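You operate a simulated robot arm through the tools that you are given. There is no shell and no other tool. Be economical: measure what you need, move in short steps, check, and stop when the job is done.

You are at the controls of a simulated robot arm. One attempt, no reset.

## Task
Build up the cable trolley: roller ring on the axle, pin tapped home.
Fine: put the cable mallet back on its rest. Set down upright: cable mallet.

It is judged by the outcome, as a careful person would: the job done as asked, and still so three seconds after it is handed in. It fails if anything else is knocked over, pushed out of place, dropped, spilled or broken.

## Robot
A 7-joint arm with a two-finger parallel gripper, fixed in place. Base frame: the origin is at the foot of the arm, x ahead of it, y to its left, z up; the work surface is at about z = 0.85. Readings come in m, rad, newtons and seconds.
With the tool pointing down near the work surface it reaches from about 0.46 to 0.92 m from the base axis. Its first joint turns from -2.007 to 2.007 rad. Payload 3.91 kg.
The TCP is the grasp point between the finger pads, 0.03 m short of the fingertips. In the tool frame z runs along the fingers and y along their closing line. Largest opening 0.11 m; finger width 0.02, thickness 0.01; the body of the gripper, 0.048 by 0.112 m, starts 0.055 m behind the TCP.
Orientation is that of the tool frame in the base frame, as a unit quaternion [w, x, y, z]. With the fingers straight down and closing along the base's y, the tool's x points along the base's -x, its y along +y and its z along -z.

## Interface
- The arm moves only by the tool nudge_tool. Its arguments are lists of equal length, an entry for each row: "offset": the shift along the tool's x, y, z in units of 400 mm (1.0 is 400 mm), a list of three; "delta_rot": the turn, a rotation vector about the tool's x, y, z in units of 180 degrees (1.0 is 180 degrees), a list of three; "fingers": the gripper command, from -1 (fully open) to 1 (shut), values between in proportion. In form: {"offset": [[dx, dy, dz], ...], "delta_rot": [[ax, ay, az], ...], "fingers": [fingers, ...]}. A call has 1 to 10 rows; each row is the pose to reach, as a shift and turn from the pose commanded when the call began, along the tool's axes at that moment. A call with a number of a shift or a turn outside -1 to 1 is refused whole. A row lasts 0.2 s, in which the tool goes at most 0.05 m and 0.15 rad; a call with a longer step from one row to the next is refused whole, and so is a gripper value outside its range. Where a pose cannot be reached the arm comes as near as it can. A force on the tool above 40 N (or 10 N above the force at the start of the call, whichever is more), or a blocked arm, ends the call early, and 0.2 s more pass. The fingers move at their own pace (about 0.153 m/s each) and stop on an object; they squeeze with about 23 N. The grip force told is the motor's: it shows also when the fingers shut on nothing. Time passes only in rows, and 0.2 s behind the last, so rows that repeat a pose let the fingers close. The reply holds the time, the measured pose of the TCP, the force on the tool along the base axes, the opening and the grip force, in the units named above and with some noise, with the torque about the TCP (base axes, N m) and any sound that the robot's microphone picked up, and new pictures: "show" is both (left out), scene, wrist or none.
- Cameras (640 x 400 px; columns grow to the right, rows downward): "scene" is fixed at [0.3989, 0.5, 1.5964]; the picture's right is [-0.73, -0.68, 0.00], its down [-0.51, 0.55, -0.66] and it looks along [0.45, -0.48, -0.75] (base axes); focal length 331 px, centre (320, 200). "wrist" rides on the gripper at [0.072, 0.017, -0.103] in the tool frame; the picture's right is [-0.23, 0.97, 0.00], its down [-0.76, -0.18, -0.62] and it looks along [-0.61, -0.14, 0.78] (tool axes); focal length 222 px, centre (320, 200). There is no depth. A picture from a camera that has moved, and an enlarged one, comes with that camera's place and axes in the base frame and with its lens.
- move_column(by): slides the trunk up (or, below 0, down) by that many m; the arm rides with it, the base frame stays. It gives what a move gives, with no picture.
- zoom(camera, box): a new picture of the part [left, top, right, bottom] of that camera's present view, enlarged. The clock stands still meanwhile.
- hand_in(): hands the job in; it is judged then, once.

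Work in short steps. Places have to be worked out from the pictures, the camera data and where the tool is seen: move nearer, look again, correct. Check each grasp and each placing, and mend what went wrong. You have 120 turns and 200 pictures in all, those below and enlarged ones among them. Open the gripper and draw the arm clear of the work before you hand the job in, unless the task says otherwise; then end with one line.

The tools are called after "Call:" by a JSON object that holds its "name" and its "arguments". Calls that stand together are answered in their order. nudge_tool: Moves the arm, as the interface text tells. Its arguments: {"type":"object","properties":{"offset":{"type":"array","items":{"type":"array","items":{"type":"number"}}},"delta_rot":{"type":"array","items":{"type":"array","items":{"type":"number"}}},"fingers":{"type":"array","items":{"type":"number"}},"show":{"type":"string","enum":["both","scene","wrist","none"]}},"required":["offset","delta_rot","fingers"]} The other tools are called the same way: move_column (by) slides the trunk up or down; zoom (camera, box) takes an enlarged picture of a part of a camera's view; hand_in () hands the job in.

At the start:

```text
clock: 0.0
tool_pos: [0.4829, 0.1915, 1.1598]
tool_rot: [0.0, -0.001, 1.0, 0.0]
wrist_force: [-0.4, -0.1, 0.2]
ft_torque: [0.02, -0.02, 0.03]
width: 0.11
finger_force: 0.0
trunk travel left (down, up): [-0.775, 0.215]
```

scene: 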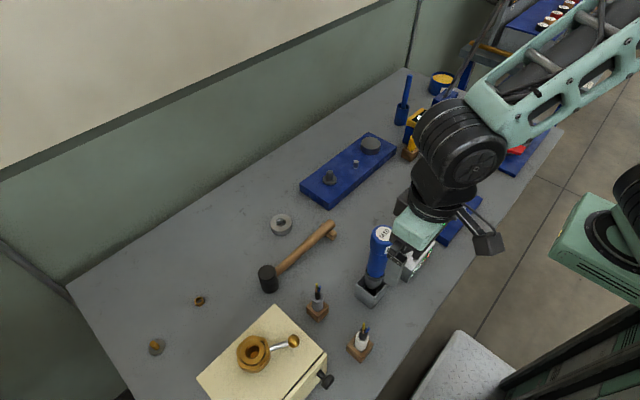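
wrist: 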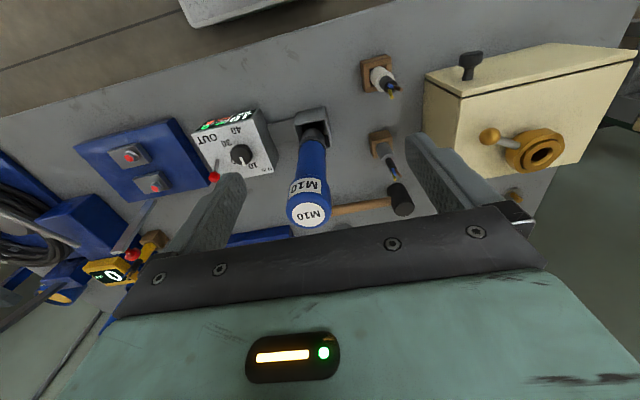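

The pictures show a blue plate with posts (maybe the trolley), a ring, and a mallet. I'll zoom in on these to identify them.

Call:
{"name": "zoom", "arguments": {"camera": "scene", "box": [250, 110, 430, 240]}}

Call:
{"name": "zoom", "arguments": {"camera": "scene", "box": [120, 200, 400, 400]}}

Call:
{"name": "zoom", "arguments": {"camera": "scene", "box": [380, 40, 580, 280]}}

```text
3.08 times, centred on (340, 175) of scene
camera zoom: at [0.3989, 0.5, 1.5964], right [-0.73, -0.68, 0.0], down [-0.51, 0.55, -0.66], along [0.45, -0.48, -0.75], focal length 1019 px, centre (258, 277)
```

zoom: 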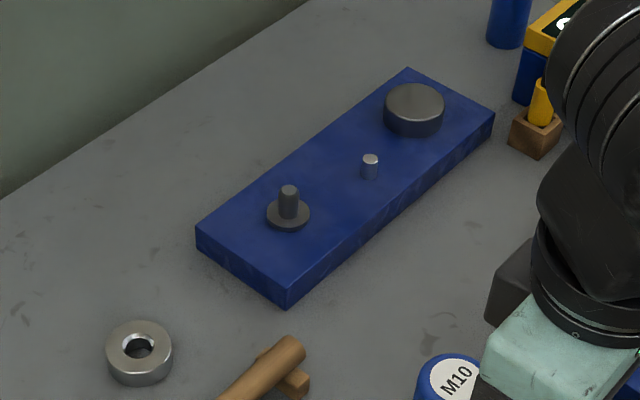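

```text
2.00 times, centred on (260, 300) of scene
camera zoom: at [0.3989, 0.5, 1.5964], right [-0.73, -0.68, 0.0], down [-0.51, 0.55, -0.66], along [0.45, -0.48, -0.75], focal length 662 px, centre (440, 0)
```

zoom: 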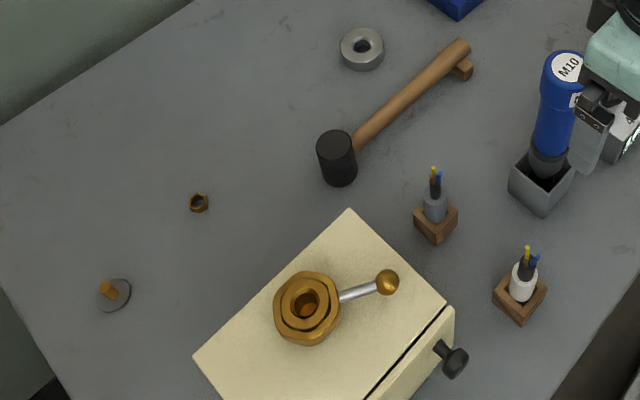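

```text
1.67 times, centred on (480, 160) of scene
camera zoom: at [0.3989, 0.5, 1.5964], right [-0.73, -0.68, 0.0], down [-0.51, 0.55, -0.66], along [0.45, -0.48, -0.75], focal length 552 px, centre (53, 267)
```

zoom: 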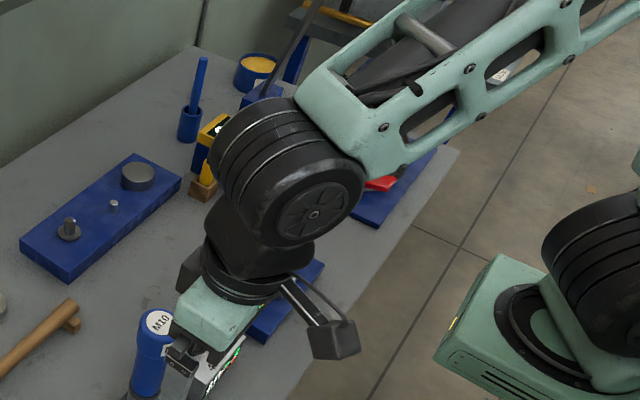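

The blue plate is the trolley: axle with a shoulder at about (0.858, -0.033), pin at (0.84, -0.137) and an existing roller. The ring is at about (0.851, 0.174), and the mallet lies along y at x≈0.75. I'll move to a view above the ring.

Call:
{"name": "nudge_tool", "arguments": {"offset": [[-0.12, 0, 0], [-0.24, 0, 0], [-0.36, 0, 0], [-0.48, 0, 0], [-0.6, 0, 0], [-0.7, -0.02, 0], [-0.8, -0.04, 0.05], [-0.9, -0.04, 0.1]], "delta_rot": [[0, 0, 0], [0, 0, 0], [0, 0, 0], [0, 0, 0], [0, 0, 0], [0, 0, 0], [0, 0, 0], [0, 0, 0]], "fingers": [-1, -1, -1, -1, -1, -1, -1, -1]}}

```text
clock: 1.8
tool_pos: [0.8444, 0.1784, 1.1208]
tool_rot: [0.001, -0.002, 1.0, 0.0]
wrist_force: [-0.2, -0.8, 0.5]
ft_torque: [-0.01, -0.04, -0.02]
width: 0.1102
finger_force: 0.1
trunk travel left (down, up): [-0.775, 0.215]
camera wrist: at [0.7709, 0.1956, 1.2231], right [0.23, 0.97, 0.0], down [0.76, -0.18, 0.62], along [0.61, -0.14, -0.78], focal length 222 px, centre (320, 200)
```

scene: 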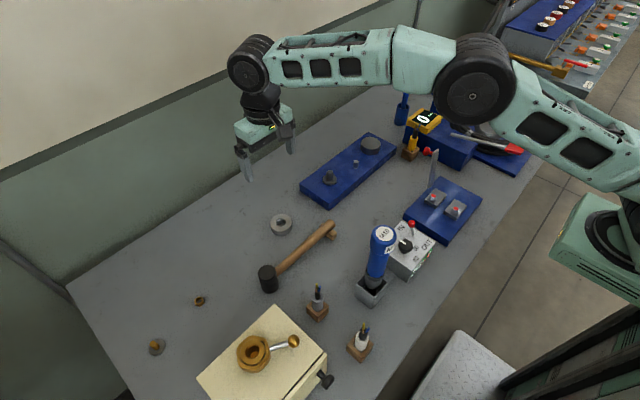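
wrist: 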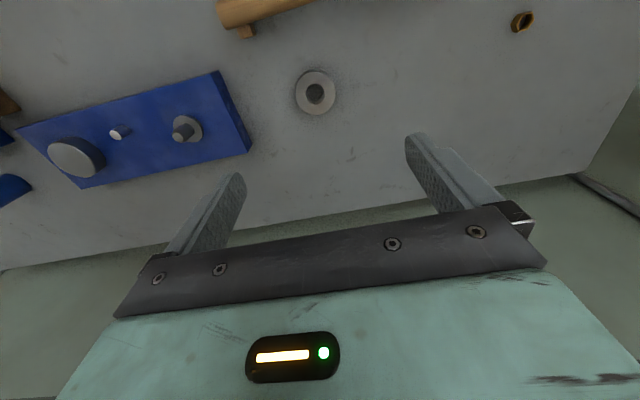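

Both views agree on the ring at about (0.849, 0.172). I'm descending over it for a closer look.

Call:
{"name": "nudge_tool", "arguments": {"offset": [[-0.005, -0.005, 0.12], [-0.01, -0.0125, 0.24], [-0.0125, -0.0125, 0.36]], "delta_rot": [[0, 0, 0], [0, 0, 0], [0, 0, 0]], "fingers": [-1, -1, -1]}}

```text
clock: 2.6
tool_pos: [0.8459, 0.1719, 0.9738]
tool_rot: [0.002, 0.0, 1.0, 0.001]
wrist_force: [-0.2, 0.3, 1.1]
ft_torque: [0.03, 0.0, -0.01]
width: 0.1099
finger_force: 0.1
trunk travel left (down, up): [-0.775, 0.215]
camera wrist: at [0.7733, 0.1873, 1.0773], right [0.23, 0.97, 0.0], down [0.76, -0.18, 0.62], along [0.61, -0.14, -0.78], focal length 222 px, centre (320, 200)
```

scene: 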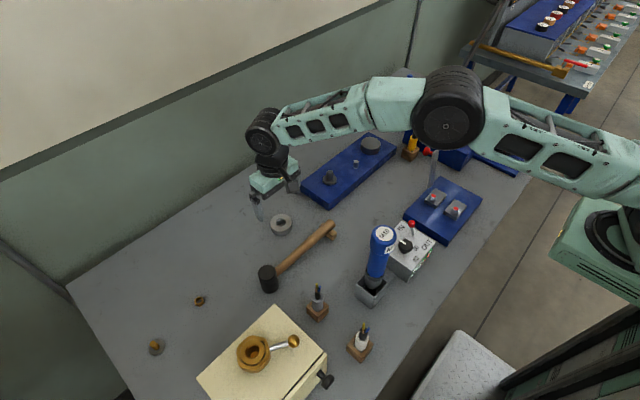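
wrist: 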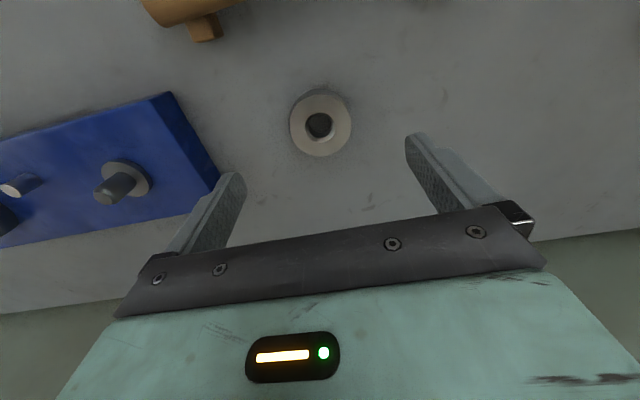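

The ring is centred at (0.846, 0.171), directly below the TCP. I'm descending to about z=0.885 and closing.

Call:
{"name": "nudge_tool", "arguments": {"offset": [[0, 0, 0.11], [0, 0, 0.2], [0, 0, 0.225], [0, 0, 0.225]], "delta_rot": [[0, 0, 0], [0, 0, 0], [0, 0, 0], [0, 0, 0]], "fingers": [-1, -1, -1, -1]}}

Call:
{"name": "nudge_tool", "arguments": {"offset": [[0, 0, 0], [0, 0, 0], [0, 0, 0]], "delta_rot": [[0, 0, 0], [0, 0, 0], [0, 0, 0]], "fingers": [0.2, 1, 1]}}

```text
clock: 3.6
tool_pos: [0.8463, 0.1712, 0.8851]
tool_rot: [0.0, 0.0, 1.0, 0.0]
wrist_force: [-0.4, -0.2, -0.7]
ft_torque: [0.01, -0.04, 0.01]
width: 0.1102
finger_force: 0.0
trunk travel left (down, up): [-0.775, 0.215]
camera wrist: at [0.7721, 0.1877, 0.9867], right [0.23, 0.97, 0.0], down [0.76, -0.18, 0.62], along [0.61, -0.14, -0.78], focal length 222 px, centre (320, 200)
```

scene: 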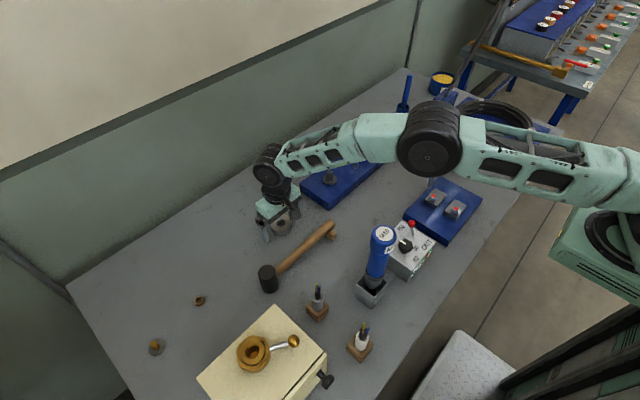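
wrist: 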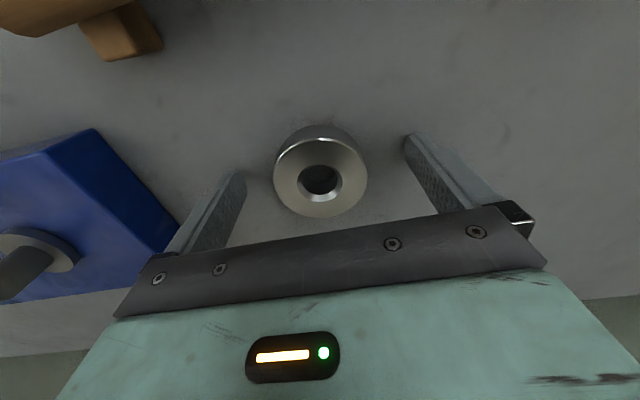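

```text
clock: 4.4
tool_pos: [0.8453, 0.1707, 0.8841]
tool_rot: [0.0, 0.0, 1.0, 0.0]
wrist_force: [0.8, -1.3, -0.6]
ft_torque: [0.02, -0.03, 0.04]
width: 0.0595
finger_force: 22.9
trunk travel left (down, up): [-0.775, 0.215]
camera wrist: at [0.7722, 0.1876, 0.987], right [0.23, 0.97, 0.0], down [0.76, -0.18, 0.62], along [0.61, -0.14, -0.78], focal length 222 px, centre (320, 200)
```

scene: 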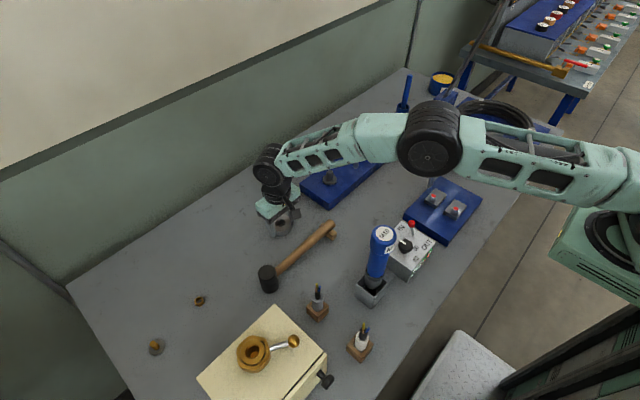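
wrist: 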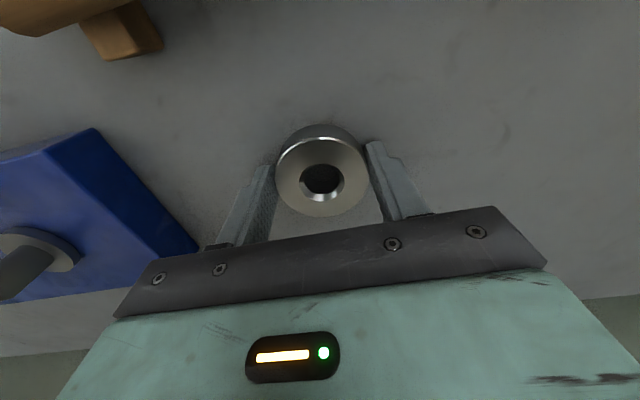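

The ring is gripped (0.0595 m wide, top at about z=0.869). I'm lifting it and moving partway toward the axle for a closer look at it.

Call:
{"name": "nudge_tool", "arguments": {"offset": [[0, 0, -0.1], [0, 0, -0.2], [0, 0, -0.3], [0, -0.12, -0.3], [0, -0.24, -0.3], [0, -0.3, -0.3]], "delta_rot": [[0, 0, 0], [0, 0, 0], [0, 0, 0], [0, 0, 0], [0, 0, 0], [0, 0, 0]], "fingers": [1, 1, 1, 1, 1, 1]}}

```text
clock: 5.8
tool_pos: [0.8474, 0.0505, 1.0068]
tool_rot: [0.0, -0.001, 1.0, 0.0]
wrist_force: [-0.3, 0.9, -3.0]
ft_torque: [-0.04, 0.0, 0.02]
width: 0.0596
finger_force: 22.8
trunk travel left (down, up): [-0.775, 0.215]
camera wrist: at [0.7744, 0.0683, 1.1083], right [0.23, 0.97, 0.0], down [0.76, -0.18, 0.62], along [0.61, -0.14, -0.78], focal length 222 px, centre (320, 200)
```

scene: 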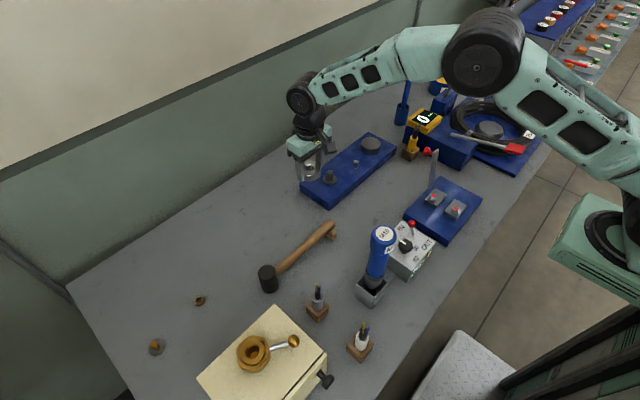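
wrist: 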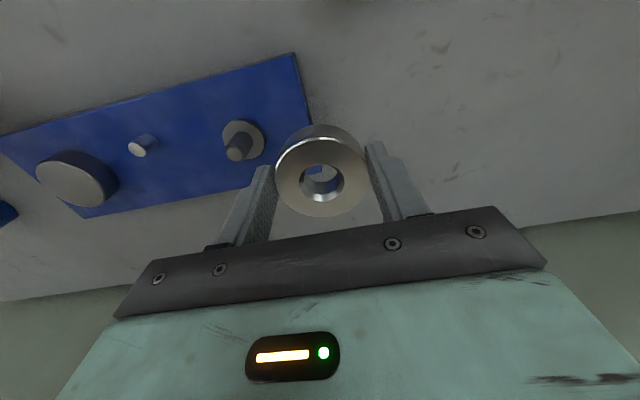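

I'm zooming in on the axle to measure it.

Call:
{"name": "zoom", "arguments": {"camera": "wrist", "box": [120, 90, 280, 190]}}

```text
4.00 times, centred on (200, 140) of wrist
camera zoom: at [0.7744, 0.0683, 1.1083], right [0.23, 0.97, 0.0], down [0.76, -0.18, 0.62], along [0.61, -0.14, -0.78], focal length 888 px, centre (800, 440)
```

zoom: 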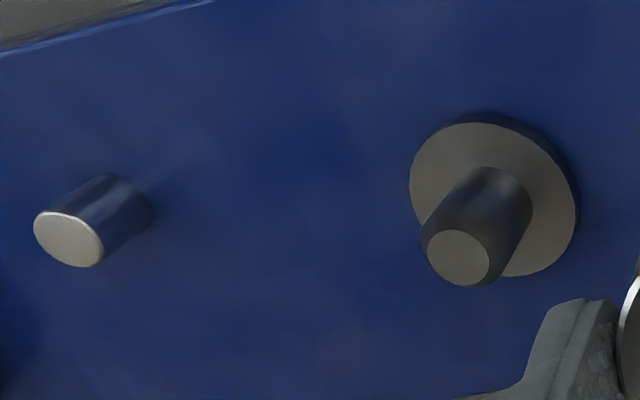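

The axle shoulder works out at about (0.848, -0.030, 0.89), with the axle top at about z=0.922 and tapered. I'm moving the ring just above the axle.

Call:
{"name": "nudge_tool", "arguments": {"offset": [[0, -0.1, 0], [0, -0.2, 0], [0, -0.2, 0.07], [0, -0.2, 0.07]], "delta_rot": [[0, 0, 0], [0, 0, 0], [0, 0, 0], [0, 0, 0]], "fingers": [1, 1, 1, 1]}}

Call:
{"name": "zoom", "arguments": {"camera": "wrist", "box": [240, 100, 400, 240]}}

Call:
{"name": "zoom", "arguments": {"camera": "scene", "box": [280, 120, 400, 220]}}

```text
clock: 6.8
tool_pos: [0.8477, -0.0318, 0.9784]
tool_rot: [0.0, -0.001, 1.0, 0.001]
wrist_force: [-0.3, -0.1, -3.8]
ft_torque: [-0.01, 0.01, 0.0]
width: 0.0595
finger_force: 23.3
trunk travel left (down, up): [-0.775, 0.215]
camera wrist: at [0.7754, -0.0151, 1.0806], right [0.23, 0.97, 0.0], down [0.76, -0.18, 0.62], along [0.61, -0.14, -0.78], focal length 222 px, centre (320, 200)
```

scene: 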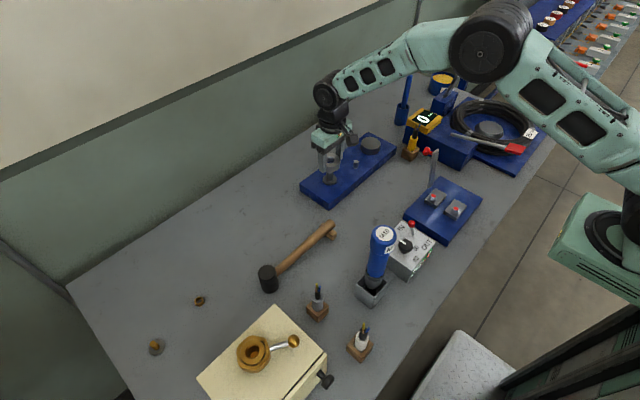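
wrist: 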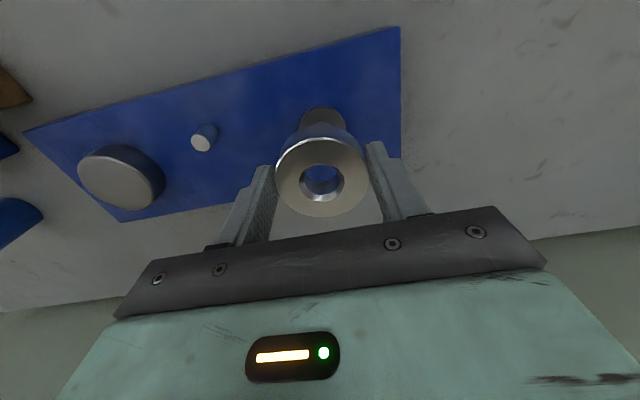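

```text
2.86 times, centred on (320, 170) of wrist
camera zoom: at [0.7754, -0.0151, 1.0806], right [0.23, 0.97, 0.0], down [0.76, -0.18, 0.62], along [0.61, -0.14, -0.78], focal length 635 px, centre (320, 286)
```

zoom: 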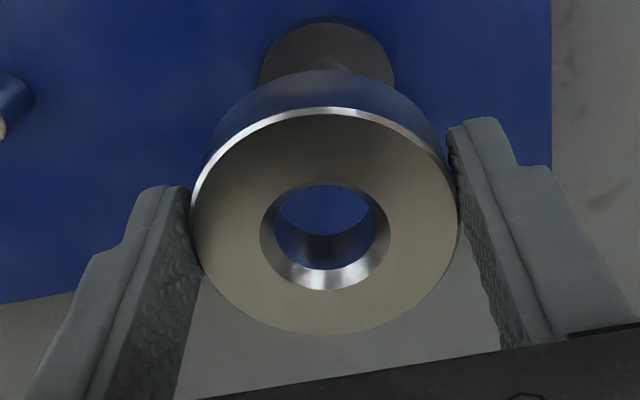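

```text
4.00 times, centred on (340, 170) of scene
camera zoom: at [0.3989, 0.5, 1.5964], right [-0.73, -0.68, 0.0], down [-0.51, 0.55, -0.66], along [0.45, -0.48, -0.75], focal length 1325 px, centre (240, 320)
```

zoom: 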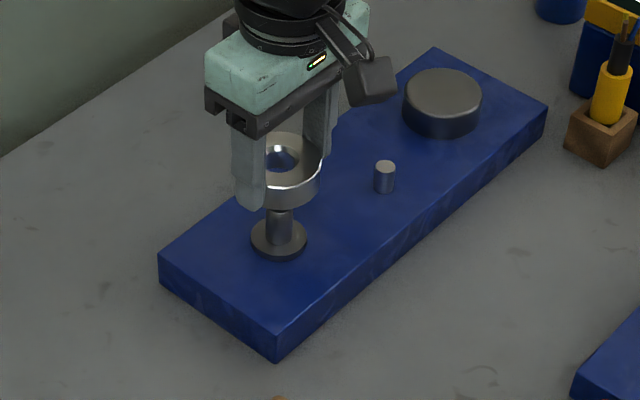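

The views put the ring about 1 mm too far in +x and about 1 mm too far in -y. I'm correcting that and lowering to just above the axle tip.

Call:
{"name": "nudge_tool", "arguments": {"offset": [[0.0025, 0.003, 0], [0.0025, 0.003, 0.035], [0.0025, 0.003, 0.035]], "delta_rot": [[0, 0, 0], [0, 0, 0], [0, 0, 0]], "fingers": [1, 1, 1], "show": "none"}}

Call:
{"name": "zoom", "arguments": {"camera": "wrist", "box": [240, 100, 400, 240]}}

Call:
{"name": "zoom", "arguments": {"camera": "scene", "box": [300, 130, 380, 200]}}

```text
clock: 7.6
tool_pos: [0.8474, -0.0271, 0.9632]
tool_rot: [0.0, 0.0, 1.0, 0.0]
wrist_force: [-0.6, -0.3, -3.1]
ft_torque: [0.02, -0.01, -0.01]
width: 0.0594
finger_force: 23.4
trunk travel left (down, up): [-0.775, 0.215]
```

```text
2.86 times, centred on (320, 170) of wrist
camera zoom: at [0.7746, -0.0115, 1.0661], right [0.23, 0.97, 0.0], down [0.76, -0.18, 0.62], along [0.61, -0.14, -0.78], focal length 635 px, centre (320, 286)
```

zoom: 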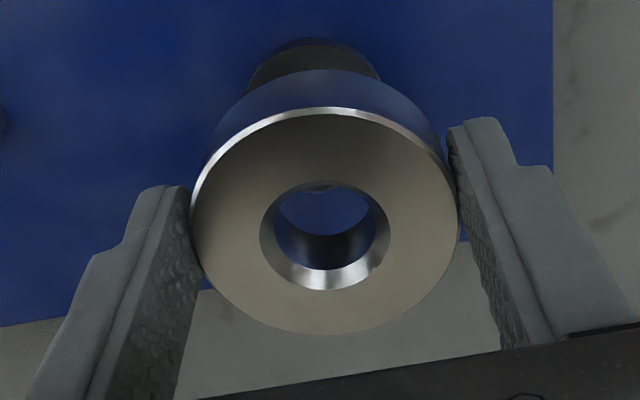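

```text
5.71 times, centred on (340, 165) of scene
camera zoom: at [0.3989, 0.5, 1.5964], right [-0.73, -0.68, 0.0], down [-0.51, 0.55, -0.66], along [0.45, -0.48, -0.75], focal length 1892 px, centre (206, 400)
```

zoom: 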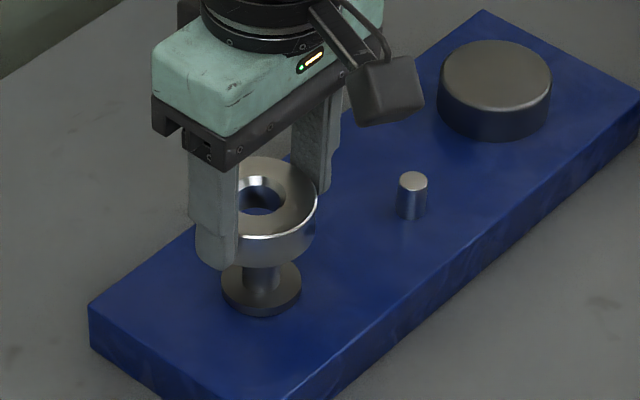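

The actual shift was larger than I commanded. The ring now sits about 3 mm too far in +y and about 1 mm too far in +x, so I'm correcting and letting it settle.

Call:
{"name": "nudge_tool", "arguments": {"offset": [[0.0035, -0.007, 0], [0.0035, -0.007, 0], [0.0035, -0.007, 0]], "delta_rot": [[0, 0, 0], [0, 0, 0], [0, 0, 0]], "fingers": [1, 1, 1], "show": "none"}}

Call:
{"name": "zoom", "arguments": {"camera": "wrist", "box": [240, 100, 400, 240]}}

Call:
{"name": "zoom", "arguments": {"camera": "scene", "box": [300, 130, 380, 200]}}

```text
clock: 8.4
tool_pos: [0.8456, -0.0298, 0.9637]
tool_rot: [0.0, -0.001, 1.0, 0.0]
wrist_force: [-0.1, -0.8, -3.5]
ft_torque: [0.0, -0.01, -0.04]
width: 0.0598
finger_force: 22.7
trunk travel left (down, up): [-0.775, 0.215]
```

```text
2.86 times, centred on (320, 170) of wrist
camera zoom: at [0.7726, -0.0141, 1.066], right [0.23, 0.97, 0.0], down [0.76, -0.18, 0.62], along [0.61, -0.14, -0.78], focal length 635 px, centre (320, 286)
```

zoom: 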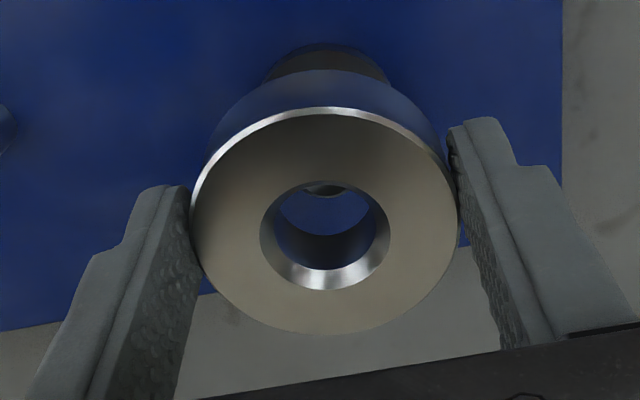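

```text
5.71 times, centred on (340, 165) of scene
camera zoom: at [0.3989, 0.5, 1.5964], right [-0.73, -0.68, 0.0], down [-0.51, 0.55, -0.66], along [0.45, -0.48, -0.75], focal length 1892 px, centre (206, 400)
```

zoom: 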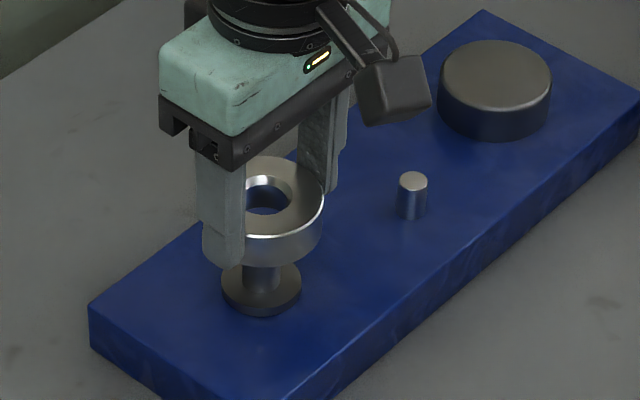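

Both views now show the ring centred over the axle. I'm lowering slowly and checking the force.

Call:
{"name": "nudge_tool", "arguments": {"offset": [[0, 0, 0.01], [0, 0, 0.02], [0, 0, 0.03], [0, 0, 0.04]], "delta_rot": [[0, 0, 0], [0, 0, 0], [0, 0, 0], [0, 0, 0]], "fingers": [1, 1, 1, 1], "show": "none"}}

Call:
{"name": "zoom", "arguments": {"camera": "wrist", "box": [240, 100, 400, 240]}}

```text
clock: 9.4
tool_pos: [0.8442, -0.0291, 0.9484]
tool_rot: [-0.001, -0.001, 1.0, 0.0]
wrist_force: [0.6, 0.9, -4.5]
ft_torque: [0.0, 0.04, 0.01]
width: 0.0596
finger_force: 23.3
trunk travel left (down, up): [-0.775, 0.215]
```

```text
2.86 times, centred on (320, 170) of wrist
camera zoom: at [0.7716, -0.0134, 1.0503], right [0.23, 0.97, 0.0], down [0.76, -0.18, 0.62], along [0.61, -0.14, -0.78], focal length 635 px, centre (320, 286)
```

zoom: 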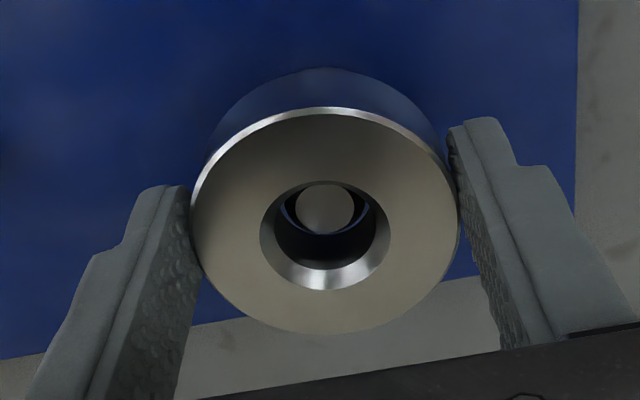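

The axle tip is inside the hole with no contact force, so I continue down.

Call:
{"name": "nudge_tool", "arguments": {"offset": [[0, 0, 0.008], [0, 0, 0.016], [0, 0, 0.024], [0, 0, 0.03]], "delta_rot": [[0, 0, 0], [0, 0, 0], [0, 0, 0], [0, 0, 0]], "fingers": [1, 1, 1, 1], "show": "none"}}

Call:
{"name": "zoom", "arguments": {"camera": "wrist", "box": [240, 100, 400, 240]}}

```text
clock: 10.4
tool_pos: [0.8441, -0.0296, 0.9336]
tool_rot: [0.0, -0.001, 1.0, 0.001]
wrist_force: [-0.5, 0.3, -3.5]
ft_torque: [0.0, 0.01, 0.01]
width: 0.0596
finger_force: 23.4
trunk travel left (down, up): [-0.775, 0.215]
```

```text
2.86 times, centred on (320, 170) of wrist
camera zoom: at [0.7714, -0.013, 1.0375], right [0.23, 0.97, 0.0], down [0.76, -0.18, 0.62], along [0.61, -0.14, -0.78], focal length 635 px, centre (320, 286)
```

zoom: 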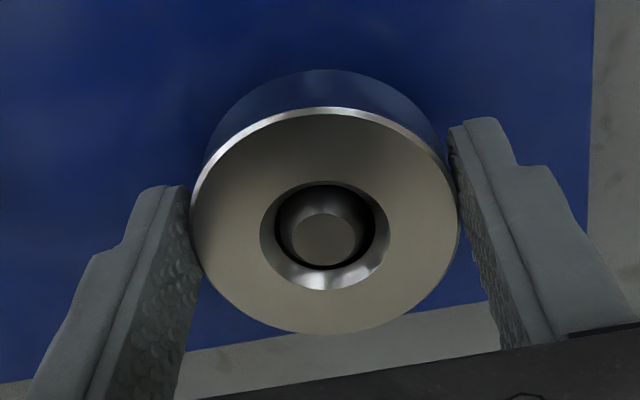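

The ring is sliding freely onto the axle. I'm easing it +x by half a millimetre and continuing down to the shoulder.

Call:
{"name": "nudge_tool", "arguments": {"offset": [[-0.0012, 0, 0.006], [-0.0012, 0, 0.012], [-0.0012, 0, 0.018], [-0.0012, 0, 0.024]], "delta_rot": [[0, 0, 0], [0, 0, 0], [0, 0, 0], [0, 0, 0]], "fingers": [1, 1, 1, 1], "show": "none"}}

Call:
{"name": "zoom", "arguments": {"camera": "wrist", "box": [240, 100, 400, 240]}}

Call:
{"name": "zoom", "arguments": {"camera": "scene", "box": [300, 130, 380, 200]}}

```text
clock: 11.4
tool_pos: [0.8453, -0.03, 0.9251]
tool_rot: [0.001, 0.001, 1.0, 0.0]
wrist_force: [-1.7, -0.1, 4.9]
ft_torque: [0.0, 0.21, -0.02]
width: 0.0597
finger_force: 23.3
trunk travel left (down, up): [-0.775, 0.215]
```

```text
2.86 times, centred on (320, 170) of wrist
camera zoom: at [0.7727, -0.0134, 1.029], right [0.23, 0.97, 0.0], down [0.76, -0.18, 0.62], along [0.61, -0.14, -0.78], focal length 635 px, centre (320, 286)
```

zoom: 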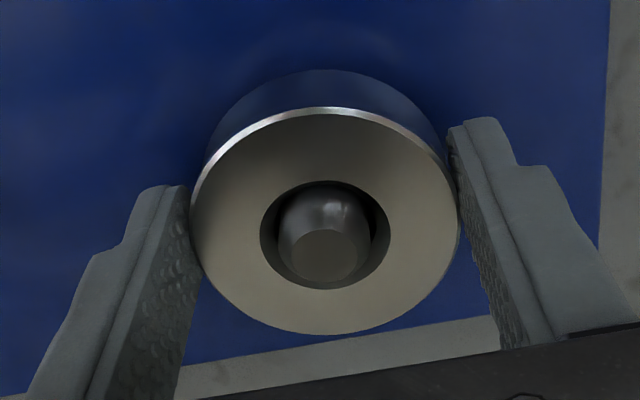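

```text
5.71 times, centred on (340, 165) of scene
camera zoom: at [0.3989, 0.5, 1.5964], right [-0.73, -0.68, 0.0], down [-0.51, 0.55, -0.66], along [0.45, -0.48, -0.75], focal length 1892 px, centre (206, 400)
```

zoom: 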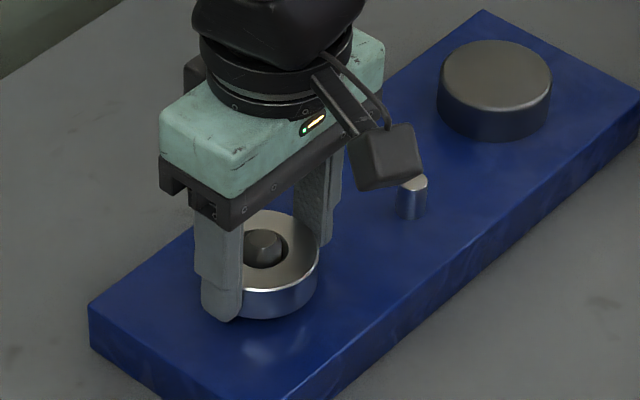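

The force changed by about +8 N with the ring bottom near z=0.89, so it looks seated. I'll press 2 mm more to confirm.

Call:
{"name": "nudge_tool", "arguments": {"offset": [[0, 0, 0.004], [0, 0, 0.007]], "delta_rot": [[0, 0, 0], [0, 0, 0]], "fingers": [1, 1], "show": "none"}}

```text
clock: 12.0
tool_pos: [0.8468, -0.0303, 0.925]
tool_rot: [0.003, 0.001, 1.0, 0.0]
wrist_force: [-1.6, -3.1, 17.8]
ft_torque: [0.1, -0.05, 0.01]
width: 0.0597
finger_force: 22.8
trunk travel left (down, up): [-0.775, 0.215]
```

Hard stop, so the ring is seated. I'm relaxing the push, opening and rising.

Call:
{"name": "nudge_tool", "arguments": {"offset": [[0, 0, -0.007], [0, 0, -0.007], [0, 0, -0.007], [0, 0, -0.1], [0, 0, -0.2], [0, 0, -0.3]], "delta_rot": [[0, 0, 0], [0, 0, 0], [0, 0, 0], [0, 0, 0], [0, 0, 0], [0, 0, 0]], "fingers": [0.5, -0.5, -0.5, -0.5, -0.5, -0.5]}}

Call:
{"name": "zoom", "arguments": {"camera": "wrist", "box": [120, 40, 400, 200]}}

Call:
{"name": "zoom", "arguments": {"camera": "scene", "box": [240, 210, 360, 300]}}

```text
clock: 13.4
tool_pos: [0.8427, -0.03, 1.0412]
tool_rot: [-0.001, -0.001, 1.0, 0.0]
wrist_force: [0.5, 0.2, -0.1]
ft_torque: [-0.03, 0.02, 0.0]
width: 0.0825
finger_force: 0.1
trunk travel left (down, up): [-0.775, 0.215]
camera wrist: at [0.7695, -0.0141, 1.1449], right [0.23, 0.97, 0.0], down [0.76, -0.18, 0.62], along [0.61, -0.14, -0.78], focal length 222 px, centre (320, 200)
```

scene: 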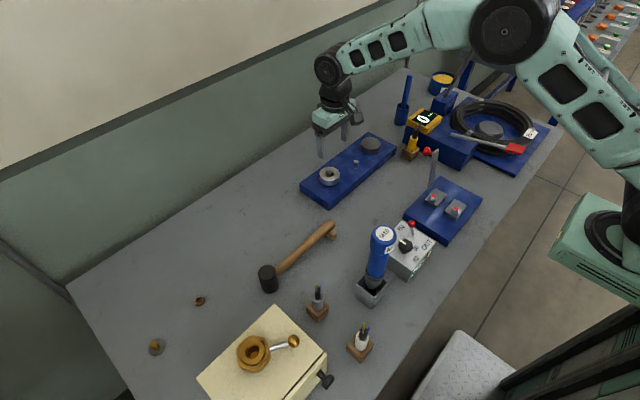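
wrist: 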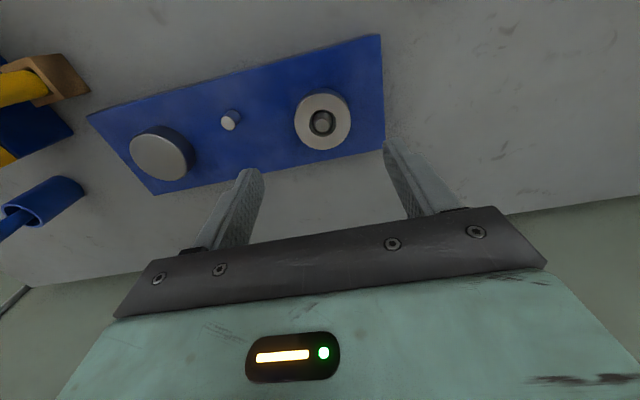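

```text
2.29 times, centred on (260, 120) of wrist
camera zoom: at [0.7695, -0.0141, 1.1449], right [0.23, 0.97, 0.0], down [0.76, -0.18, 0.62], along [0.61, -0.14, -0.78], focal length 508 px, centre (457, 383)
```

zoom: 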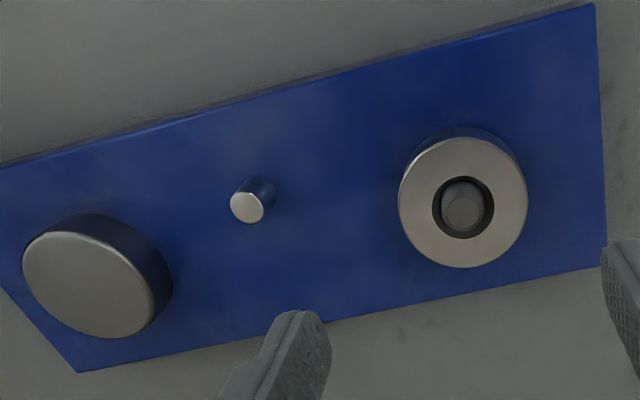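

```text
4.44 times, centred on (300, 255) of scene
camera zoom: at [0.3989, 0.5, 1.5964], right [-0.73, -0.68, 0.0], down [-0.51, 0.55, -0.66], along [0.45, -0.48, -0.75], focal length 1472 px, centre (409, -44)
```

zoom: 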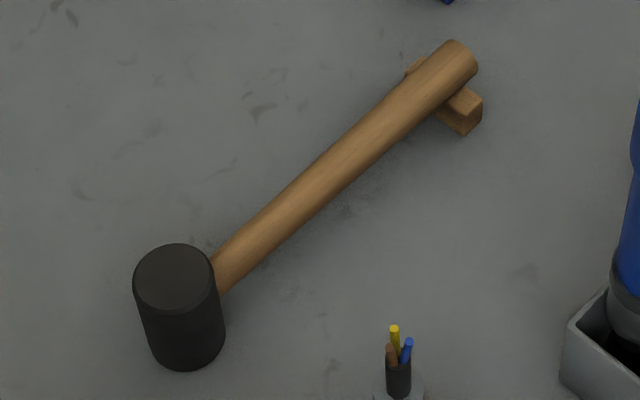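

The ring is on the axle. The pin is at about (0.829, -0.131) and stands about 23 mm proud. Next is the mallet: I'm turning the tool 90° and moving above it, with the camera facing the head.

Call:
{"name": "nudge_tool", "arguments": {"offset": [[0.02, 0.06, -0.1], [0.045, 0.12, -0.1], [0.07, 0.18, -0.1], [0.09, 0.25, -0.1], [0.12, 0.32, -0.1], [0.14, 0.38, -0.1], [0.16, 0.44, -0.1], [0.19, 0.5, -0.1], [0.21, 0.56, -0.1], [0.23, 0.62, -0.1]], "delta_rot": [[0, 0, -0.047], [0, 0, -0.094], [0, 0, -0.141], [0, 0, -0.188], [0, 0, -0.235], [0, 0, -0.282], [0, 0, -0.329], [0, 0, -0.376], [0, 0, -0.423], [0, 0, -0.47]], "fingers": [-0.5, -0.5, -0.5, -0.5, -0.5, -0.5, -0.5, -0.5, -0.5, -0.5]}}

```text
clock: 15.6
tool_pos: [0.7518, 0.217, 1.0805]
tool_rot: [0.0, -0.674, 0.739, 0.0]
wrist_force: [0.4, 0.2, 0.2]
ft_torque: [0.0, 0.01, 0.02]
width: 0.0827
finger_force: 0.0
trunk travel left (down, up): [-0.775, 0.215]
camera wrist: at [0.7278, 0.1456, 1.1836], right [-0.95, 0.32, 0.0], down [0.25, 0.74, 0.62], along [0.2, 0.59, -0.78], focal length 222 px, centre (320, 200)
```

scene: 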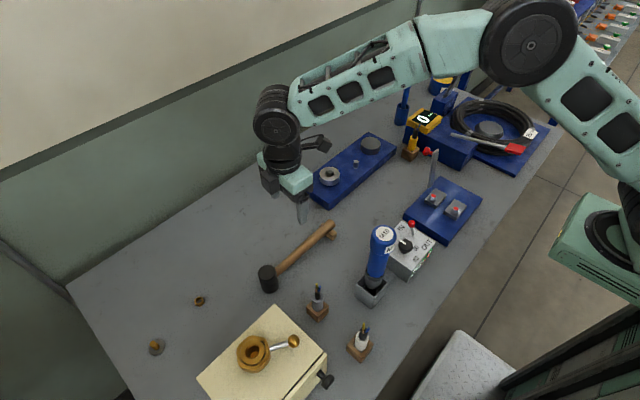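
wrist: 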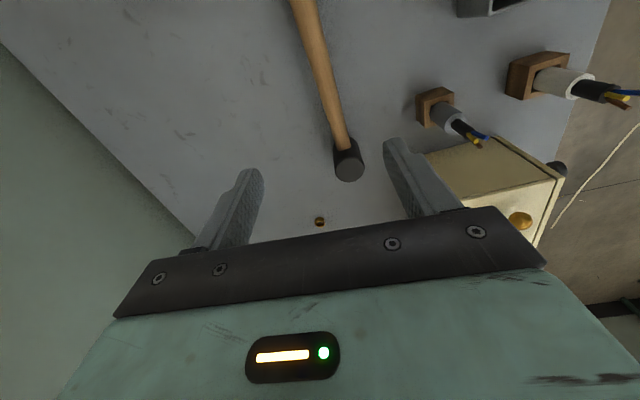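

The mallet head is at about (0.739, 0.303) with its top at about z≈0.925, and the handle is parallel to y. I'm finishing the turn and moving over the head.

Call:
{"name": "nudge_tool", "arguments": {"offset": [[-0.1, 0.025, 0.05], [-0.209, 0.049, 0.12], [-0.209, 0.049, 0.2], [-0.209, 0.049, 0.2]], "delta_rot": [[0, 0, -0.02], [0, 0, -0.028], [0, 0, -0.028], [0, 0, -0.028]], "fingers": [-0.5, -0.5, -0.5, -0.5]}}

Call:
{"name": "zoom", "arguments": {"camera": "wrist", "box": [200, 60, 440, 240]}}

Call:
{"name": "zoom", "arguments": {"camera": "scene", "box": [220, 190, 360, 310]}}

```text
refused: row 2 steps farther than a row can; nothing moved
```

```text
2.22 times, centred on (320, 150) of wrist
camera zoom: at [0.7278, 0.1456, 1.1836], right [-0.95, 0.32, 0.0], down [0.25, 0.74, 0.62], along [0.2, 0.59, -0.78], focal length 494 px, centre (320, 311)
```

zoom: 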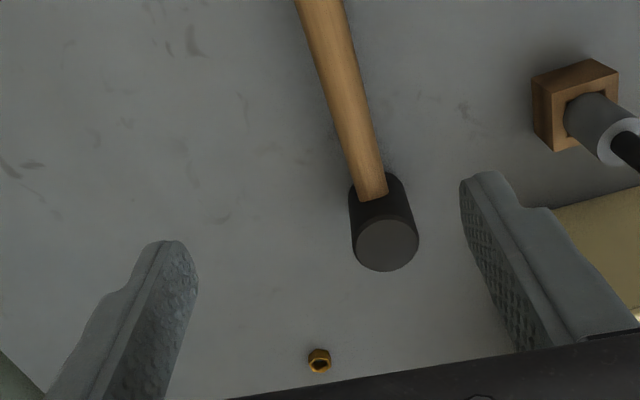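

```text
3.33 times, centred on (290, 250) of scene
camera zoom: at [0.3989, 0.5, 1.5964], right [-0.73, -0.68, 0.0], down [-0.51, 0.55, -0.66], along [0.45, -0.48, -0.75], focal length 1104 px, centre (420, 33)
```

zoom: 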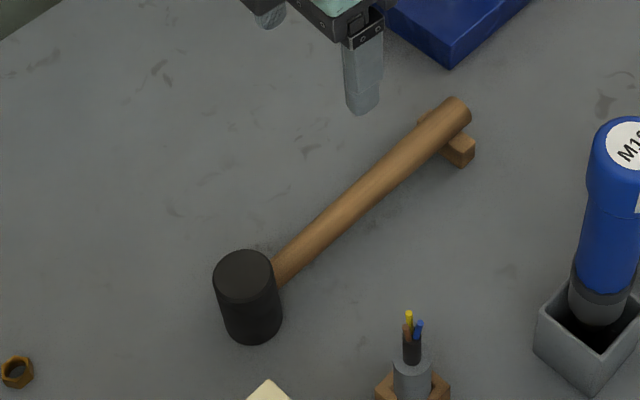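

A row was too long and the call was refused, so I'm retrying with smaller steps.

Call:
{"name": "nudge_tool", "arguments": {"offset": [[-0.1, 0.025, 0.03], [-0.2, 0.049, 0.06], [-0.209, 0.049, 0.16], [-0.209, 0.049, 0.2], [-0.209, 0.049, 0.2]], "delta_rot": [[0, 0, -0.02], [0, 0, -0.028], [0, 0, -0.028], [0, 0, -0.028], [0, 0, -0.028]], "fingers": [-0.5, -0.5, -0.5, -0.5, -0.5], "show": "scene"}}

Call:
{"name": "zoom", "arguments": {"camera": "wrist", "box": [200, 60, 440, 240]}}

Call:
{"name": "zoom", "arguments": {"camera": "scene", "box": [220, 190, 360, 310]}}

```text
clock: 16.8
tool_pos: [0.7434, 0.3021, 1.0049]
tool_rot: [0.0, -0.706, 0.709, 0.0]
wrist_force: [-0.1, 0.0, 0.3]
ft_torque: [-0.02, -0.03, 0.01]
width: 0.0823
finger_force: 0.1
trunk travel left (down, up): [-0.775, 0.215]
```

scene: 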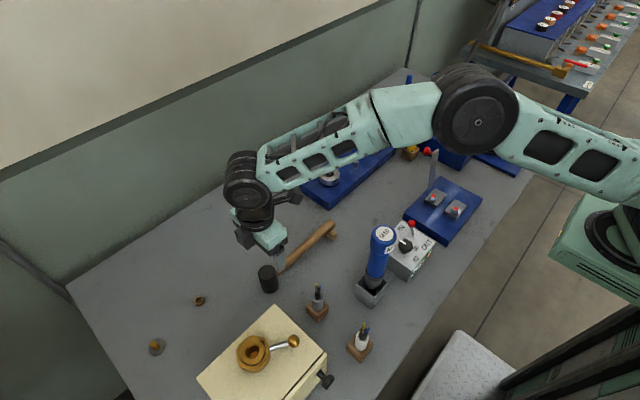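

```text
2.22 times, centred on (320, 150) of wrist
camera zoom: at [0.7244, 0.2289, 1.1074], right [-0.97, 0.23, 0.0], down [0.18, 0.76, 0.62], along [0.15, 0.61, -0.78], focal length 494 px, centre (320, 311)
```

zoom: 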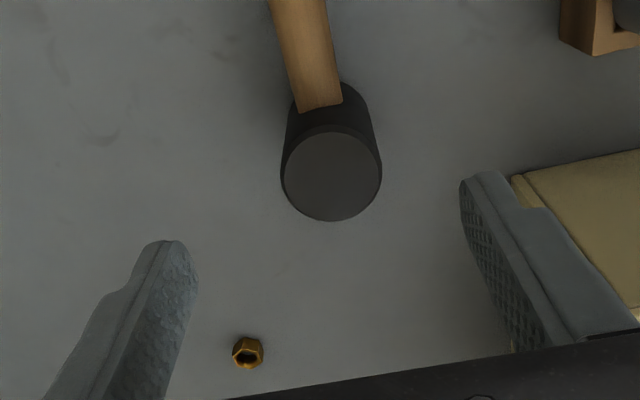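

```text
3.33 times, centred on (290, 250) of scene
camera zoom: at [0.3989, 0.5, 1.5964], right [-0.73, -0.68, 0.0], down [-0.51, 0.55, -0.66], along [0.45, -0.48, -0.75], focal length 1104 px, centre (420, 33)
```

zoom: 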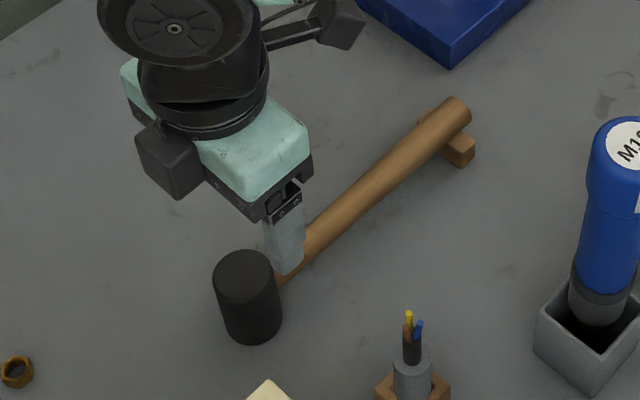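

The head is at about (0.742, 0.311), 41 mm in diameter and with its top at z≈0.915. I'll grip the head itself from above with fingers on ±x for a firm tap, so I'm descending to TCP z≈0.893.

Call:
{"name": "nudge_tool", "arguments": {"offset": [[-0.0225, 0.003, 0.08], [-0.0225, 0.003, 0.16], [-0.0225, 0.003, 0.22], [-0.0225, 0.003, 0.25], [-0.0225, 0.003, 0.278], [-0.0225, 0.003, 0.278]], "delta_rot": [[0, 0, 0], [0, 0, 0], [0, 0, 0], [0, 0, 0], [0, 0, 0], [0, 0, 0]], "fingers": [-0.5, -0.5, -0.5, -0.5, -0.5, -0.5], "show": "none"}}

Call:
{"name": "zoom", "arguments": {"camera": "wrist", "box": [160, 0, 480, 240]}}

Call:
{"name": "zoom", "arguments": {"camera": "scene", "box": [220, 190, 360, 310]}}

```text
clock: 18.2
tool_pos: [0.7396, 0.311, 0.8922]
tool_rot: [0.0, -0.705, 0.709, 0.0]
wrist_force: [0.2, 0.5, -1.0]
ft_torque: [-0.02, 0.0, -0.03]
width: 0.0823
finger_force: 0.0
trunk travel left (down, up): [-0.775, 0.215]
```

```text
1.67 times, centred on (320, 120) of wrist
camera zoom: at [0.7222, 0.2379, 0.9945], right [-0.97, 0.23, 0.0], down [0.18, 0.76, 0.62], along [0.15, 0.61, -0.78], focal length 370 px, centre (320, 333)
```

zoom: 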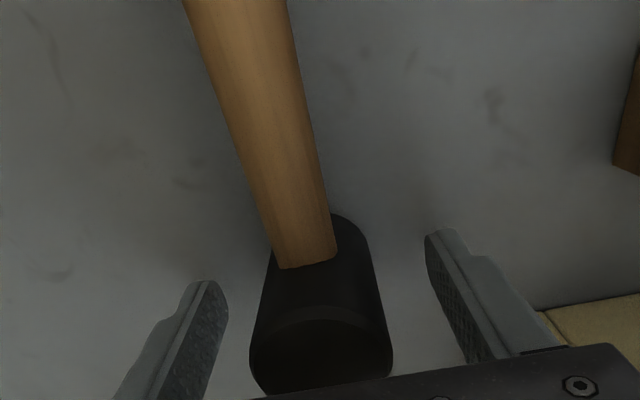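

```text
3.33 times, centred on (290, 250) of scene
camera zoom: at [0.3989, 0.5, 1.5964], right [-0.73, -0.68, 0.0], down [-0.51, 0.55, -0.66], along [0.45, -0.48, -0.75], focal length 1104 px, centre (420, 33)
```

zoom: 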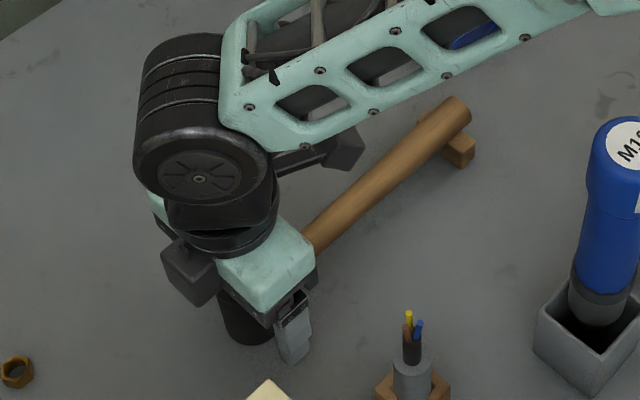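

The head is centred between the fingers, so I'm closing.

Call:
{"name": "nudge_tool", "arguments": {"offset": [[0.006, 0, 0], [0.006, 0, 0], [0.006, 0, 0], [0.006, 0, 0]], "delta_rot": [[0, 0, 0], [0, 0, 0], [0, 0, 0], [0, 0, 0]], "fingers": [-0.5, 0.5, 1, 1], "show": "none"}}

Call:
{"name": "nudge_tool", "arguments": {"offset": [[0, 0, -0.05], [0, 0, -0.1]], "delta_rot": [[0, 0, 0], [0, 0, 0]], "fingers": [1, 1]}}

Call:
{"name": "zoom", "arguments": {"camera": "scene", "box": [220, 190, 360, 310]}}

```text
clock: 19.2
tool_pos: [0.7397, 0.3074, 0.8921]
tool_rot: [-0.001, -0.705, 0.709, -0.001]
wrist_force: [-2.0, -0.4, 0.0]
ft_torque: [-0.04, 0.09, -0.02]
width: 0.0417
finger_force: 23.2
trunk travel left (down, up): [-0.775, 0.215]
```

```text
clock: 19.8
tool_pos: [0.7408, 0.3101, 0.9323]
tool_rot: [0.0, -0.705, 0.709, 0.0]
wrist_force: [0.2, 0.2, -3.5]
ft_torque: [0.14, 0.01, -0.03]
width: 0.0415
finger_force: 23.3
trunk travel left (down, up): [-0.775, 0.215]
camera wrist: at [0.7232, 0.2367, 1.0346], right [-0.97, 0.23, 0.0], down [0.18, 0.76, 0.62], along [0.14, 0.61, -0.78], focal length 222 px, centre (320, 200)
```

scene: 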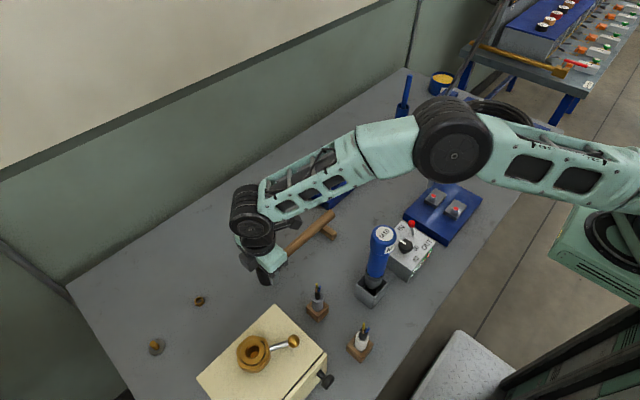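
wrist: 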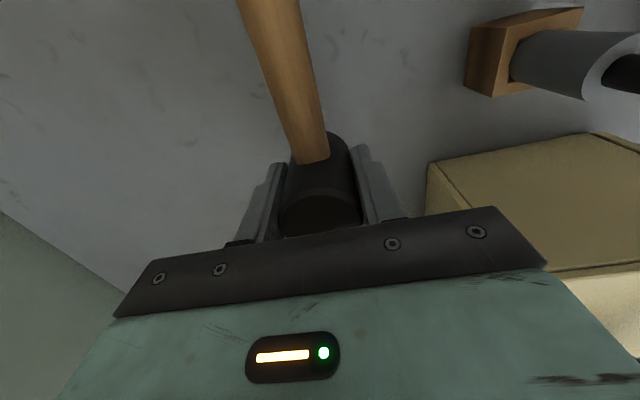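

```text
3.33 times, centred on (290, 250) of scene
camera zoom: at [0.3989, 0.5, 1.5964], right [-0.73, -0.68, 0.0], down [-0.51, 0.55, -0.66], along [0.45, -0.48, -0.75], focal length 1104 px, centre (420, 33)
```

zoom: 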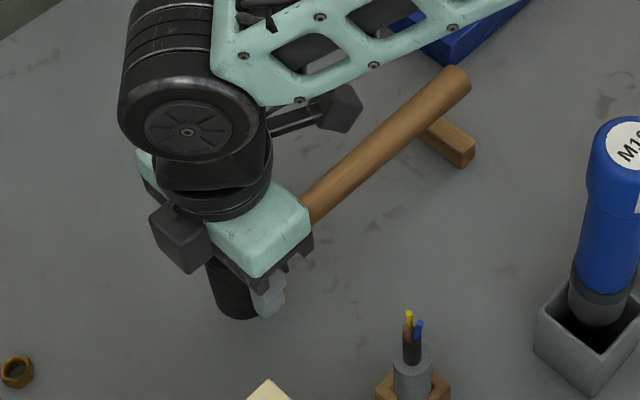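

The mallet lifted cleanly, handle level, and weighs about 0.35 kg. I'm raising it high and moving toward the plate with the handle still pointing -y, keeping clear of the tall M10 driver.

Call:
{"name": "nudge_tool", "arguments": {"offset": [[0, 0, -0.12], [0, 0, -0.24], [0, 0, -0.36], [0, 0, -0.42], [0.1, -0.04, -0.42], [0.2, -0.08, -0.42], [0.3, -0.12, -0.42], [0.4, -0.16, -0.42], [0.5, -0.2, -0.42], [0.6, -0.22, -0.42]], "delta_rot": [[0, 0, 0], [0, 0, 0], [0, 0, 0], [0, 0, 0], [0, 0, 0], [0, 0, 0], [0, 0, 0], [0, 0, 0], [0, 0, 0], [0, 0, 0]], "fingers": [1, 1, 1, 1, 1, 1, 1, 1, 1, 1]}}

```text
clock: 22.0
tool_pos: [0.828, 0.0705, 1.0977]
tool_rot: [0.0, -0.706, 0.709, 0.0]
wrist_force: [0.4, 0.6, -4.1]
ft_torque: [0.14, -0.01, 0.0]
width: 0.0416
finger_force: 22.9
trunk travel left (down, up): [-0.775, 0.215]
camera wrist: at [0.81, -0.0026, 1.2002], right [-0.97, 0.23, 0.0], down [0.18, 0.76, 0.62], along [0.14, 0.61, -0.78], focal length 222 px, centre (320, 200)
```

scene: 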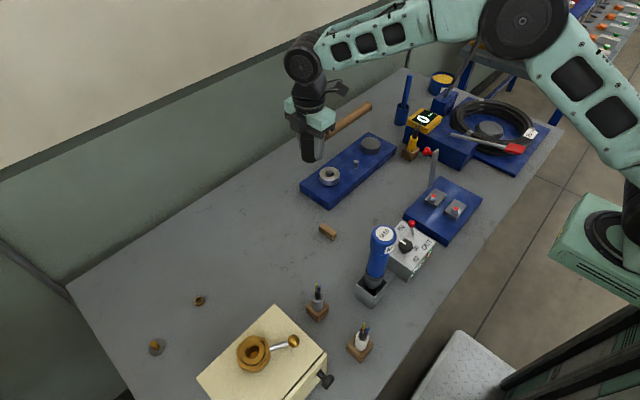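
wrist: 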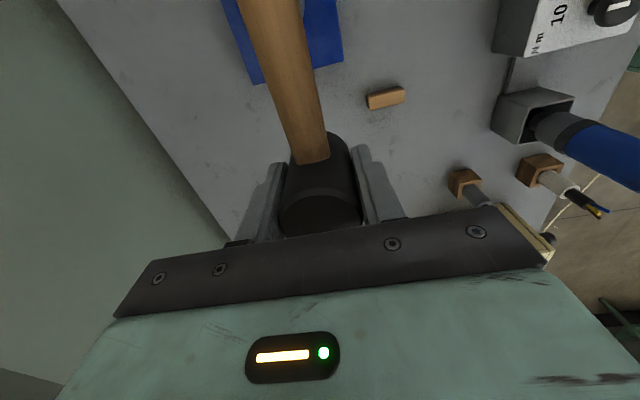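

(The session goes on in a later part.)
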